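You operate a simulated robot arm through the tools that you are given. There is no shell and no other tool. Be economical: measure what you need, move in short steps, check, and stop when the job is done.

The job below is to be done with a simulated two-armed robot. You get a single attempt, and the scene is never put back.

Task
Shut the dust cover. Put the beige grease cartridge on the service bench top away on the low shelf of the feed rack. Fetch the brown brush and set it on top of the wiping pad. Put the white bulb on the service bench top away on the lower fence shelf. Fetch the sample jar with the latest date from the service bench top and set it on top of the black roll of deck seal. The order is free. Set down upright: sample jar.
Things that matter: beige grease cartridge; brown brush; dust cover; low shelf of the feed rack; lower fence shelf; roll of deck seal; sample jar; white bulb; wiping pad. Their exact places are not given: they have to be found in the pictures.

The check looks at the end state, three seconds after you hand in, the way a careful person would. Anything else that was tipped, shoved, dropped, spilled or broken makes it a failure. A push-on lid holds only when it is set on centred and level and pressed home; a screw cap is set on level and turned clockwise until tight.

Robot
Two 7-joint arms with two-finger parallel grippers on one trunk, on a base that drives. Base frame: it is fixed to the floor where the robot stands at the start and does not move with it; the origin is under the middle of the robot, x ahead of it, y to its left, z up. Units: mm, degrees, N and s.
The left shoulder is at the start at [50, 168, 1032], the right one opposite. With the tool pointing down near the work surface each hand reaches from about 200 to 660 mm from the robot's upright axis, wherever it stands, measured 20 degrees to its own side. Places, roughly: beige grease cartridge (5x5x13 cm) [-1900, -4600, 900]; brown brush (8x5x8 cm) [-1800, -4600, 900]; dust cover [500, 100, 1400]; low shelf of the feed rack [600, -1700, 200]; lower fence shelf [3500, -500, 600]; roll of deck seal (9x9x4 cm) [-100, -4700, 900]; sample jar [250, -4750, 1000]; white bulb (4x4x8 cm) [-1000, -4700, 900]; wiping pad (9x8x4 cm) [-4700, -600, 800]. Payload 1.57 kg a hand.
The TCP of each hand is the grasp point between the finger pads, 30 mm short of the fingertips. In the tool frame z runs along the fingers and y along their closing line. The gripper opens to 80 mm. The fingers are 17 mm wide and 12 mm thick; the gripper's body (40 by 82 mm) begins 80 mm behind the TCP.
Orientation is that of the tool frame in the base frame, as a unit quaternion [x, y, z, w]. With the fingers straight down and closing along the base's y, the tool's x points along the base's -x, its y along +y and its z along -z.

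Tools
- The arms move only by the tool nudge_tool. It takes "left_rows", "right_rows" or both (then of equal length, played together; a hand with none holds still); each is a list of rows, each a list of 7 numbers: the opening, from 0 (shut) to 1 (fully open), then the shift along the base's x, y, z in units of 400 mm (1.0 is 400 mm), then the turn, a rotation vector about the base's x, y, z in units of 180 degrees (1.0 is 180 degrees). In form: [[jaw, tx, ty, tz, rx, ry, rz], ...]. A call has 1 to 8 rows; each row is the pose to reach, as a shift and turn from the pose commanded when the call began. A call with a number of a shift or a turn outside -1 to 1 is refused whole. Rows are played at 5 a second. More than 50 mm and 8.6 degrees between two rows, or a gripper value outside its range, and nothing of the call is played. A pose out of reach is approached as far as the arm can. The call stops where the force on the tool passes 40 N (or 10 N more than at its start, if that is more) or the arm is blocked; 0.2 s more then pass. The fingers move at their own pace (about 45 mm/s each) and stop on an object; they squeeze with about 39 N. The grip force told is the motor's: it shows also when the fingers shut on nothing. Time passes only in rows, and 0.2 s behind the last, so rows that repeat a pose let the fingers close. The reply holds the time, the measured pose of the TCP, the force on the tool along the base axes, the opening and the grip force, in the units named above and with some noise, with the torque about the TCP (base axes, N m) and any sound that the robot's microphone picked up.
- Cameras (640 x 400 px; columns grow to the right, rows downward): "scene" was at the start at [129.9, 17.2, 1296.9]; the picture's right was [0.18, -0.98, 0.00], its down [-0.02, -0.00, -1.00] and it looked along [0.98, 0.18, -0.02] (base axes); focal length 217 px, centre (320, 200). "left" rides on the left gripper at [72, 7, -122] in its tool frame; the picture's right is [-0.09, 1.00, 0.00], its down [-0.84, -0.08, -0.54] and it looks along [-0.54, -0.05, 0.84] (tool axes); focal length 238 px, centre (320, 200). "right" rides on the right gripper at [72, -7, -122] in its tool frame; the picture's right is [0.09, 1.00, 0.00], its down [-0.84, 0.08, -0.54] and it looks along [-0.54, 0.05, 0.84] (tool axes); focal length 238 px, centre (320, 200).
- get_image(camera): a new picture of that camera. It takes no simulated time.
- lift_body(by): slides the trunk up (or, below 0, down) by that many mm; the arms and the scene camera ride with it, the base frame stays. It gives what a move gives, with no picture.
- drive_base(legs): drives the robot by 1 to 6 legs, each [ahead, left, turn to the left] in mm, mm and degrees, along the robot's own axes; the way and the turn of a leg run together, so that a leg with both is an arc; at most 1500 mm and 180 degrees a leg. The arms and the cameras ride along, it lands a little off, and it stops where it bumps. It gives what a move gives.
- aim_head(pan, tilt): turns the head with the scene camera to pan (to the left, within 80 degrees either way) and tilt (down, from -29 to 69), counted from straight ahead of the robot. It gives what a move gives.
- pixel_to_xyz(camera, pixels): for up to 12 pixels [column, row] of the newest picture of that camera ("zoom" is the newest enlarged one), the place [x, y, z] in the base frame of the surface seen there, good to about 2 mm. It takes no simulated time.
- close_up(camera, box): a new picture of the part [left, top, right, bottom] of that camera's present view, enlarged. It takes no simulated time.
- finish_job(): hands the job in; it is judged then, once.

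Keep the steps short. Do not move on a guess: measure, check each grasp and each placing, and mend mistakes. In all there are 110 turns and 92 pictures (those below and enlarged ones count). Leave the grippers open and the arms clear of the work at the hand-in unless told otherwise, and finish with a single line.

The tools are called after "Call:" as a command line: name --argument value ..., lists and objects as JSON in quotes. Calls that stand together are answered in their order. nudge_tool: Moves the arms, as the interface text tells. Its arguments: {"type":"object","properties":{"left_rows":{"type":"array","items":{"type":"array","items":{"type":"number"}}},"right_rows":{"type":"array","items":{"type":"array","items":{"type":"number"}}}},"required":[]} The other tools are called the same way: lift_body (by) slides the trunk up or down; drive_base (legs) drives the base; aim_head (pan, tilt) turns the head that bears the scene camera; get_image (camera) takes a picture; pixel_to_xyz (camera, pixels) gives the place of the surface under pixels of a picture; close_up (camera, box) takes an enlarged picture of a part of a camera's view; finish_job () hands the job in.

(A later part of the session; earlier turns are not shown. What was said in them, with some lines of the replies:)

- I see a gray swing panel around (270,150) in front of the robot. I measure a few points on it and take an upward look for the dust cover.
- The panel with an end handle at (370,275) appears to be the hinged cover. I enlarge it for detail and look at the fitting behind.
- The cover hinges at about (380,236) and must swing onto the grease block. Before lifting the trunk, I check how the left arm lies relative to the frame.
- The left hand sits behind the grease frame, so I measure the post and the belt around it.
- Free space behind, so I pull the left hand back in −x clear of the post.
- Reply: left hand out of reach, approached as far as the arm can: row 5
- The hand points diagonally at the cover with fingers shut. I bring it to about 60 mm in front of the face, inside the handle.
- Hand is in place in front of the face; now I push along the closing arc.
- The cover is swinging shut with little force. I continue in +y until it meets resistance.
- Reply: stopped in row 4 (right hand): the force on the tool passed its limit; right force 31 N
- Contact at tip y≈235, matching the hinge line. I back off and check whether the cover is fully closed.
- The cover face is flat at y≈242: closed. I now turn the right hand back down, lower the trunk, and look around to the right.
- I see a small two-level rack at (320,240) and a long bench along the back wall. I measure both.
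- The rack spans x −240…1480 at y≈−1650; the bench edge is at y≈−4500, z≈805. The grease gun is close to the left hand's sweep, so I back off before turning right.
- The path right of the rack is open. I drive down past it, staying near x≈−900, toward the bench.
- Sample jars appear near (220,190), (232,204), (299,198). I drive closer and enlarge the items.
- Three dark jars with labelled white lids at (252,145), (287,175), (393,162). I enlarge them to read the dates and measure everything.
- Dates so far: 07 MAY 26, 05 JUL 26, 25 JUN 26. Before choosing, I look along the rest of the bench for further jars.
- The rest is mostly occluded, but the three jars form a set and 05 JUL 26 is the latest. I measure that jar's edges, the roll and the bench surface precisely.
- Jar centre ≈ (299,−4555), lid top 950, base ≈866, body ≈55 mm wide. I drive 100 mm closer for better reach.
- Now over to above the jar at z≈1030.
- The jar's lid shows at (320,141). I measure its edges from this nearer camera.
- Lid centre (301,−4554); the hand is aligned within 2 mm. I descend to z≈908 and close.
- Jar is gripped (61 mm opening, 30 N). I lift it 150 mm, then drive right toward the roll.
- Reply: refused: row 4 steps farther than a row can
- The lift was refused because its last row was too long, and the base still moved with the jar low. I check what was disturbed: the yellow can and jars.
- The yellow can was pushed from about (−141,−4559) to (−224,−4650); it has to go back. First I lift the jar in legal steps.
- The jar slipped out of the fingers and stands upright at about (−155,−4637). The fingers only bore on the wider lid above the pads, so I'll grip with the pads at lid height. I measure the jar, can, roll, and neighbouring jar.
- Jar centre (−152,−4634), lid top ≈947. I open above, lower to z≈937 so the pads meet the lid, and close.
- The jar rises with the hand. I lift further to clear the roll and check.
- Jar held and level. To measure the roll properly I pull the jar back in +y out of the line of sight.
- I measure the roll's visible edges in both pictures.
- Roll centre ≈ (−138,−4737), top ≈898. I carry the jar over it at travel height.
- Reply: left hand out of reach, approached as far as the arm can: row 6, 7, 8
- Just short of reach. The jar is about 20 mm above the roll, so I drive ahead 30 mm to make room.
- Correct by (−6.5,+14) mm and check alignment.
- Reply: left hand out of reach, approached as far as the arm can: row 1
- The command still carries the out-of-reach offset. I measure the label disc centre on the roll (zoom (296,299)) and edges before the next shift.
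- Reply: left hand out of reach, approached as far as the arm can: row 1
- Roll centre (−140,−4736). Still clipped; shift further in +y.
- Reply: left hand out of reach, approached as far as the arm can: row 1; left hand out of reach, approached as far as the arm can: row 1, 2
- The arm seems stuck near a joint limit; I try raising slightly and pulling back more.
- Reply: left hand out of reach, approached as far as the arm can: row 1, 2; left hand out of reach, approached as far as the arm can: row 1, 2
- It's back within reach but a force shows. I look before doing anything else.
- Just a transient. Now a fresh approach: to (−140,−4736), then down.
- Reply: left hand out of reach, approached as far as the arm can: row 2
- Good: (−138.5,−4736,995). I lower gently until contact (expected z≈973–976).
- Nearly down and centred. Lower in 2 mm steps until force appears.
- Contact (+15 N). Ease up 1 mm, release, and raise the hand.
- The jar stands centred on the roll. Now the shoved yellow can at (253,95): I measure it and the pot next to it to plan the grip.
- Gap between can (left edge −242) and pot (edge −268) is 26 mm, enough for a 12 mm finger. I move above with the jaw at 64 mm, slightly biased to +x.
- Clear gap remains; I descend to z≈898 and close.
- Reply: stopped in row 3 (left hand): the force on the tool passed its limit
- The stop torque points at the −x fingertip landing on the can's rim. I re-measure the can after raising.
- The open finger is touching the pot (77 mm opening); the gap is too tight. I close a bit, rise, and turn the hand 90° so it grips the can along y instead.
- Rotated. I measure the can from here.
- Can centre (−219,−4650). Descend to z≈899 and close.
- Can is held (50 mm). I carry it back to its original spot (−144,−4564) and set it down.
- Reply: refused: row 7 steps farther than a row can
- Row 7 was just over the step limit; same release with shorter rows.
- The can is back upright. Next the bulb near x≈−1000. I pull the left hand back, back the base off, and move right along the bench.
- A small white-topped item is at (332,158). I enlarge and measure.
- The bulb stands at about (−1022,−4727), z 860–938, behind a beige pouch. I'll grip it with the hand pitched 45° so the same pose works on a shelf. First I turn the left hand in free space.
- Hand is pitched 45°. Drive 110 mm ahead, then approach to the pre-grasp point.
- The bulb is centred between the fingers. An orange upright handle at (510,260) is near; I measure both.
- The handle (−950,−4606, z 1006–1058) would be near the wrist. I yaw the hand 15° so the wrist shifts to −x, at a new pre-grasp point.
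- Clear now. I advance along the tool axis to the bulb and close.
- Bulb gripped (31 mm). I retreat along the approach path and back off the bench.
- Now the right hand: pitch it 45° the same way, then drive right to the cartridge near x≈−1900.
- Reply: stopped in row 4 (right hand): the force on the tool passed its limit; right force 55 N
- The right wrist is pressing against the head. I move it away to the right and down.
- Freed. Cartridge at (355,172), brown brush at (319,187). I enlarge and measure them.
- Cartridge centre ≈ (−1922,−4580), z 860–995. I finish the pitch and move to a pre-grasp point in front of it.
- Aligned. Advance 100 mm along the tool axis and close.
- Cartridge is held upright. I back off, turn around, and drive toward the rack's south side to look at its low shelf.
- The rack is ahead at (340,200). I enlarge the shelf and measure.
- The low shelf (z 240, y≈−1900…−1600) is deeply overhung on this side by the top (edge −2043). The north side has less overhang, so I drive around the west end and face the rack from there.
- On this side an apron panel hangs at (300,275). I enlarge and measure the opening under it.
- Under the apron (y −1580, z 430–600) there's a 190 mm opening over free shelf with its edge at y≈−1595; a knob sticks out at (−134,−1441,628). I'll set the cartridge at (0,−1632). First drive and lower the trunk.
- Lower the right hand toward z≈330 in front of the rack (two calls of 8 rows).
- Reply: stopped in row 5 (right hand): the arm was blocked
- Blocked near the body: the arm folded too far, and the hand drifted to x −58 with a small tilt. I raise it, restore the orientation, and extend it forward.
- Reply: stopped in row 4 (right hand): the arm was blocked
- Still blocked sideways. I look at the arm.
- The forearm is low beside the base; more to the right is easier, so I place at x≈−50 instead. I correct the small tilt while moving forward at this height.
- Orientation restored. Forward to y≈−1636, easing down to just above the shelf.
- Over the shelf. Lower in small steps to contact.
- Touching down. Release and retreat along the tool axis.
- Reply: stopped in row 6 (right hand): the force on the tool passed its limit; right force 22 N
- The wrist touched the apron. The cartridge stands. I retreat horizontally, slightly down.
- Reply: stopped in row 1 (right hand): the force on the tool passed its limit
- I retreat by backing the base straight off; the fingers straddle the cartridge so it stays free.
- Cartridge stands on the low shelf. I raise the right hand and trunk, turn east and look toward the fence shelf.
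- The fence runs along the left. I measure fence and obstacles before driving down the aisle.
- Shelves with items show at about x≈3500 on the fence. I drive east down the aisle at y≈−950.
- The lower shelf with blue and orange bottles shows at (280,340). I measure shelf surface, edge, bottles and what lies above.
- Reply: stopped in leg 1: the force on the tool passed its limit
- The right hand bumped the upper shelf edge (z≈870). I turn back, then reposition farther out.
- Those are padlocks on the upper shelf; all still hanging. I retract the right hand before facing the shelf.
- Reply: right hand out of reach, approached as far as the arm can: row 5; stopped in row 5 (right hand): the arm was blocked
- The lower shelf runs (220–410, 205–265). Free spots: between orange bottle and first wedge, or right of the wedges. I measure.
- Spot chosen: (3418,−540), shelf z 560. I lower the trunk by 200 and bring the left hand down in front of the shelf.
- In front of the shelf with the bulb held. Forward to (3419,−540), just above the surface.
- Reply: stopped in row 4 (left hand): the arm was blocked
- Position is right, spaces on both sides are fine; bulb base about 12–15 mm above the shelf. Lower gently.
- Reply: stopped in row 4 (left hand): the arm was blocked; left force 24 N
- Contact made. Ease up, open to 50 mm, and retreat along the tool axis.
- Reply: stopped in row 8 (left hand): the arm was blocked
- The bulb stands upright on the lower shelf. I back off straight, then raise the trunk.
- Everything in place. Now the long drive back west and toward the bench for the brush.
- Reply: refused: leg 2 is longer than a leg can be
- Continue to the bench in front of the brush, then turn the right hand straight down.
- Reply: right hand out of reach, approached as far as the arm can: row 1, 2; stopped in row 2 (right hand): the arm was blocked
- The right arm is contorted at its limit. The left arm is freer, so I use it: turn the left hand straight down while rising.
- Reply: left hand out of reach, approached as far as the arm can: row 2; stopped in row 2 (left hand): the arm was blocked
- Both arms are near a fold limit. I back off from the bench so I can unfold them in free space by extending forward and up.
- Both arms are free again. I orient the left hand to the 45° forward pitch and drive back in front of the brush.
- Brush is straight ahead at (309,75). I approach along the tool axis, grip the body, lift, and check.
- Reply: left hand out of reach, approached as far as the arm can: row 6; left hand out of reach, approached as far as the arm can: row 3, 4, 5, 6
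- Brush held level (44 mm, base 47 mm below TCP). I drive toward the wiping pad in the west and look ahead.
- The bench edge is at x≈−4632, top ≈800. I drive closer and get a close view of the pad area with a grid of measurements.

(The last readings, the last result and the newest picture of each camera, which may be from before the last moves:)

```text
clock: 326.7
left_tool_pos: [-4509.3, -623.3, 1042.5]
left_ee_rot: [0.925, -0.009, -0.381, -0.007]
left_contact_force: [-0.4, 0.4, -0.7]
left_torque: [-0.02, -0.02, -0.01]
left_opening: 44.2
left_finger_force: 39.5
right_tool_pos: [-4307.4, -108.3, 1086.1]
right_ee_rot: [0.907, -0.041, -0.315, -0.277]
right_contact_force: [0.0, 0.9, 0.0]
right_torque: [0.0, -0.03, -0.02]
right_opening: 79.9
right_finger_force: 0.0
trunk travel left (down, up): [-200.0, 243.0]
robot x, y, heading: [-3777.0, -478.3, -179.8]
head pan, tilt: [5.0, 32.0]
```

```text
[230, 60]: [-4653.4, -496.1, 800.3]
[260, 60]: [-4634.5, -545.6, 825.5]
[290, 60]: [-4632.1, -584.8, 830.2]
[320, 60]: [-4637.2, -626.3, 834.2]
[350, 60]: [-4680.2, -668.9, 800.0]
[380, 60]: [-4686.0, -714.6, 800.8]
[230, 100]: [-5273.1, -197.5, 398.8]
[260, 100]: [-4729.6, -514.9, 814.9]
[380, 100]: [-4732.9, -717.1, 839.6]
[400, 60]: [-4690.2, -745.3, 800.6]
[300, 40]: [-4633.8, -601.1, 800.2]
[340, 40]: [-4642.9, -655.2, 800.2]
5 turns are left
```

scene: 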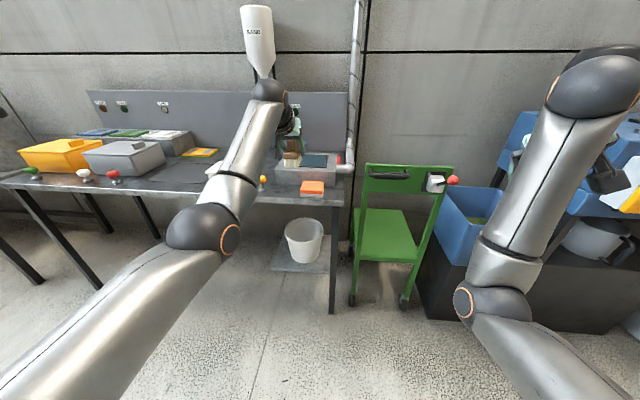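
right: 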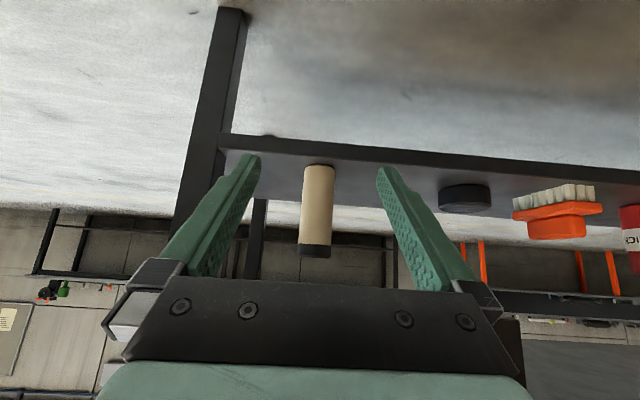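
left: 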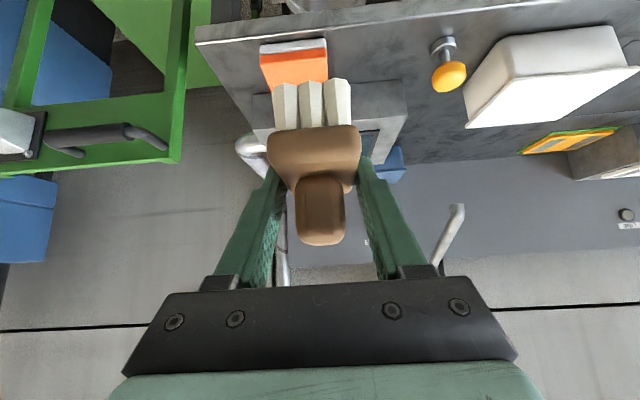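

The orange pad is at the bench front edge: front face x≈−4634, y ≈ −543…−633, so centre ≈ (−4674,−588). I confirm in the scene picture, drive 160 mm ahead, and bring the brush above the pad at a safe height.

Call:
pixel_to_xyz --camera "scene" --pixels '[[303, 184], [312, 184], [322, 184], [312, 182], [312, 187], [303, 190], [312, 191], [322, 190], [312, 194], [312, 197], [290, 190], [335, 190]]'

Call:
drive_base --legs '[[160, 0, 0]]'

Call:
nudge_tool --left_rows '[[0, 0, 0.045, -0.08, 0, 0, 0], [0, 0, 0.0875, -0.16, 0, 0, 0], [0, 0, 0.0875, -0.23, 0, 0, 0], [0, 0, 0.0875, -0.28, 0, 0, 0], [0, 0, 0.0875, -0.28, 0, 0, 0]]'

Call:
close_up --camera "scene" --box '[250, 150, 350, 250]'

Call:
pixel_to_xyz --camera "zoom" --pixels '[[260, 200], [320, 200], [380, 200], [260, 240], [320, 240], [380, 240], [260, 280], [320, 280], [380, 280], [320, 160], [380, 160], [440, 240]]'

Call:
get_image --camera "left"

```text
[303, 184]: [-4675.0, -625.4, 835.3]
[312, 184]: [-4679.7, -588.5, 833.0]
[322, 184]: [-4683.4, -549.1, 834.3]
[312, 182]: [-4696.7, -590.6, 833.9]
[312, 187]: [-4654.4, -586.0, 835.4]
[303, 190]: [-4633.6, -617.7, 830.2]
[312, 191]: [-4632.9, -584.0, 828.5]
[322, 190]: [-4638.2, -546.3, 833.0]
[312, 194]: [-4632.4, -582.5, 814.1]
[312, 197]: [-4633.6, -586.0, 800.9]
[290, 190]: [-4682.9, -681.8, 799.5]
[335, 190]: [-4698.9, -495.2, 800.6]
```

```text
clock: 328.1
left_tool_pos: [-4666.6, -623.7, 1041.6]
left_ee_rot: [0.924, -0.008, -0.381, -0.006]
left_contact_force: [-1.0, 0.1, -0.9]
left_torque: [-0.01, 0.03, -0.05]
left_opening: 44.3
left_finger_force: 38.9
right_tool_pos: [-4465.6, -108.8, 1084.7]
right_ee_rot: [0.907, -0.042, -0.315, -0.277]
right_contact_force: [-0.3, -0.8, 0.2]
right_torque: [0.02, 0.03, 0.0]
right_opening: 80.3
right_finger_force: 0.1
trunk travel left (down, up): [-200.0, 243.0]
robot x, y, heading: [-3932.7, -476.0, -179.8]
head pan, tilt: [5.0, 32.0]
```

```text
clock: 329.3
left_tool_pos: [-4667.8, -587.8, 930.2]
left_ee_rot: [0.924, -0.009, -0.382, -0.006]
left_contact_force: [-0.2, -0.9, -0.6]
left_torque: [-0.02, 0.0, -0.04]
left_opening: 44.2
left_finger_force: 39.1
right_tool_pos: [-4465.2, -109.0, 1085.8]
right_ee_rot: [0.907, -0.042, -0.315, -0.277]
right_contact_force: [-0.6, -0.7, -0.3]
right_torque: [-0.01, 0.01, -0.02]
right_opening: 80.1
right_finger_force: 0.0
trunk travel left (down, up): [-200.0, 243.0]
robot x, y, heading: [-3934.7, -482.8, -179.7]
head pan, tilt: [5.0, 32.0]
```

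```text
4.00 times, centred on (300, 200) of scene
```

zoom: 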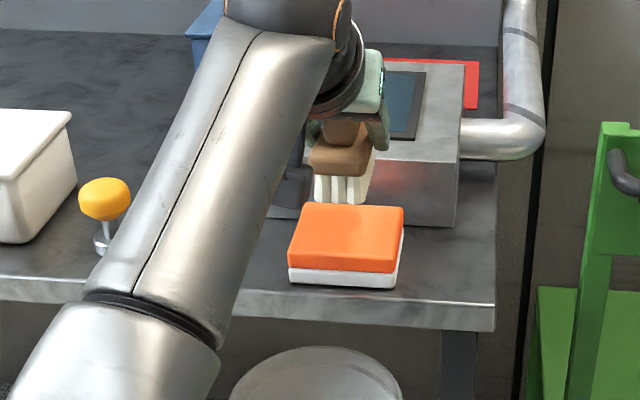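

```text
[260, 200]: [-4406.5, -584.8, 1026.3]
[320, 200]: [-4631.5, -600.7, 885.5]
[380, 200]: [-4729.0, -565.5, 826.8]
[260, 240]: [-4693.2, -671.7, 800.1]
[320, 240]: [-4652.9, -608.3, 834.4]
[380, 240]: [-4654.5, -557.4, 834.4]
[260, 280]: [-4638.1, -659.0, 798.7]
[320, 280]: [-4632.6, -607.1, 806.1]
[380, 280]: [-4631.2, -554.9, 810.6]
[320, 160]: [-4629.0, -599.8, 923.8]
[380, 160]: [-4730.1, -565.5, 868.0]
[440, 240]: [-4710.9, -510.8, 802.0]
```

```text
4 pictures are left
4 turns are left
```

left: 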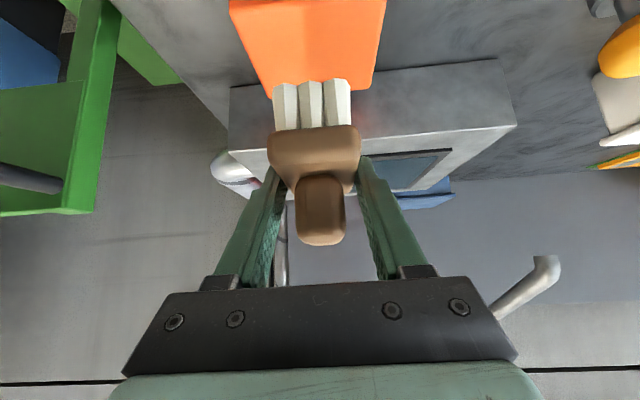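

Pad top z≈834.5, centre ≈ (−4673,−588); brush hangs above it. I shift 4 mm forward and lower to contact.

Call:
nudge_tool --left_rows '[[0, -0.01, 0, -0.06, 0, 0, 0], [0, -0.01, 0, -0.1, 0, 0, 0], [0, -0.01, 0, -0.112, 0, 0, 0], [0, -0.01, 0, -0.117, 0, 0, 0], [0, -0.01, 0, -0.121, 0, 0, 0], [0, -0.01, 0, -0.124, 0, 0, 0]]'

Call:
close_up --camera "scene" --box '[300, 160, 364, 200]'

```text
clock: 330.7
left_tool_pos: [-4671.2, -588.3, 880.6]
left_ee_rot: [0.924, -0.009, -0.381, -0.007]
left_contact_force: [0.0, -0.6, -2.2]
left_torque: [-0.01, 0.01, 0.01]
left_opening: 44.3
left_finger_force: 39.1
right_tool_pos: [-4465.4, -108.6, 1084.7]
right_ee_rot: [0.907, -0.041, -0.315, -0.277]
right_contact_force: [0.5, 0.9, 0.0]
right_torque: [0.0, 0.0, 0.01]
right_opening: 80.1
right_finger_force: 0.1
trunk travel left (down, up): [-200.0, 243.0]
robot x, y, heading: [-3937.9, -478.7, -179.7]
head pan, tilt: [5.0, 32.0]
```

```text
10.00 times, centred on (332, 180) of scene
3 turns are left
```

zoom: 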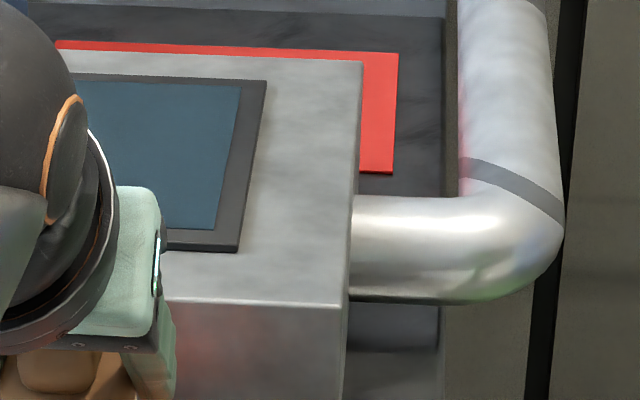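

Just about touching. I lower 3 mm more, release, retreat along the tool axis and check the brush.

Call:
nudge_tool --left_rows '[[0, 0, 0, -0.003, 0, 0, 0], [0, 0, 0, -0.006, 0, 0, 0], [0, 0, 0, -0.0075, 0, 0, 0]]'

Call:
nudge_tool --left_rows '[[0.6, 0, 0, 0, 0, 0, 0], [1, 0, 0, 0, 0, 0, 0], [1, 0, 0, 0, 0, 0, 0], [1, 0, 0, 0, 0, 0, 0], [1, 0.06, 0, 0.06, 0, 0, 0], [1, 0.12, 0, 0.12, 0, 0, 0], [1, 0.19, 0, 0.19, 0, 0, 0], [1, 0.26, 0, 0.26, 0, 0, 0]]'

Call:
get_image --camera "left"

Call:
close_up --camera "scene" --box '[250, 150, 378, 260]'

```text
clock: 331.5
left_tool_pos: [-4670.5, -588.3, 880.5]
left_ee_rot: [0.924, -0.009, -0.383, -0.007]
left_contact_force: [-1.8, -0.2, 6.8]
left_torque: [-0.2, -0.25, -0.01]
left_opening: 44.3
left_finger_force: 38.7
right_tool_pos: [-4465.2, -108.4, 1086.0]
right_ee_rot: [0.907, -0.042, -0.316, -0.276]
right_contact_force: [-0.4, -0.3, 0.0]
right_torque: [0.0, -0.02, 0.03]
right_opening: 80.4
right_finger_force: 0.1
trunk travel left (down, up): [-200.0, 243.0]
robot x, y, heading: [-3933.0, -480.7, -179.7]
head pan, tilt: [5.0, 32.0]
```

```text
clock: 333.3
left_tool_pos: [-4563.8, -587.7, 982.1]
left_ee_rot: [0.924, -0.009, -0.381, -0.006]
left_contact_force: [-0.4, 0.0, 0.3]
left_torque: [0.01, 0.01, 0.01]
left_opening: 80.0
left_finger_force: 0.1
right_tool_pos: [-4464.9, -108.3, 1084.2]
right_ee_rot: [0.907, -0.042, -0.316, -0.276]
right_contact_force: [0.6, 0.2, 0.4]
right_torque: [0.02, 0.0, 0.0]
right_opening: 79.9
right_finger_force: 0.1
trunk travel left (down, up): [-200.0, 243.0]
robot x, y, heading: [-3937.2, -478.4, -179.7]
head pan, tilt: [5.0, 32.0]
```

```text
2 pictures are left
```

left: 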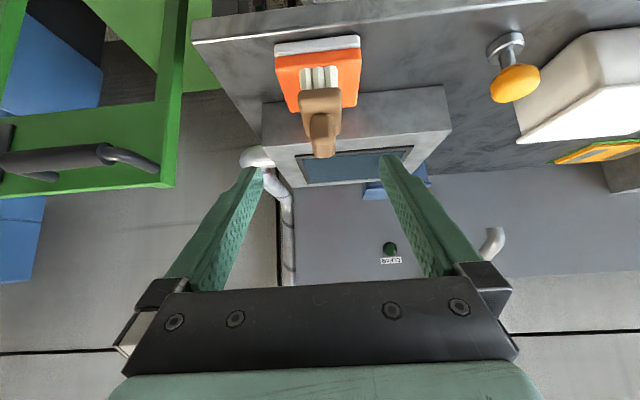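

```text
3.64 times, centred on (314, 205) of scene
2 turns are left
```

zoom: 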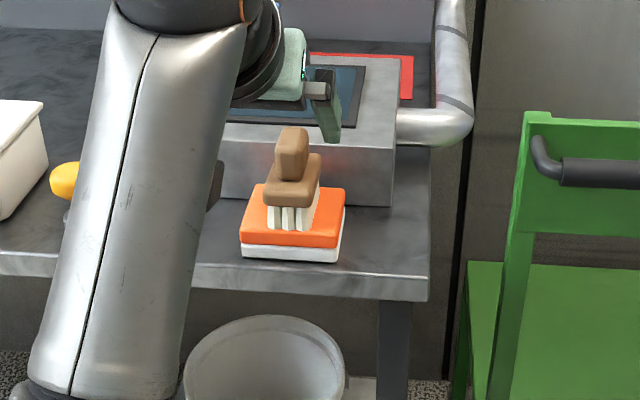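

The brush stands on the wiping pad, and both grippers are open and clear of the work. Two turns are left, so I hand the job in now.

Call:
finish_job

```text
The job is handed in.
```

All five items were done and the job is handed in, but along the way I shoved a yellow can on the bench (set back upright within about 5 mm of its old spot) and bumped the upper fence shelf and the feed rack's apron, with no damage seen.
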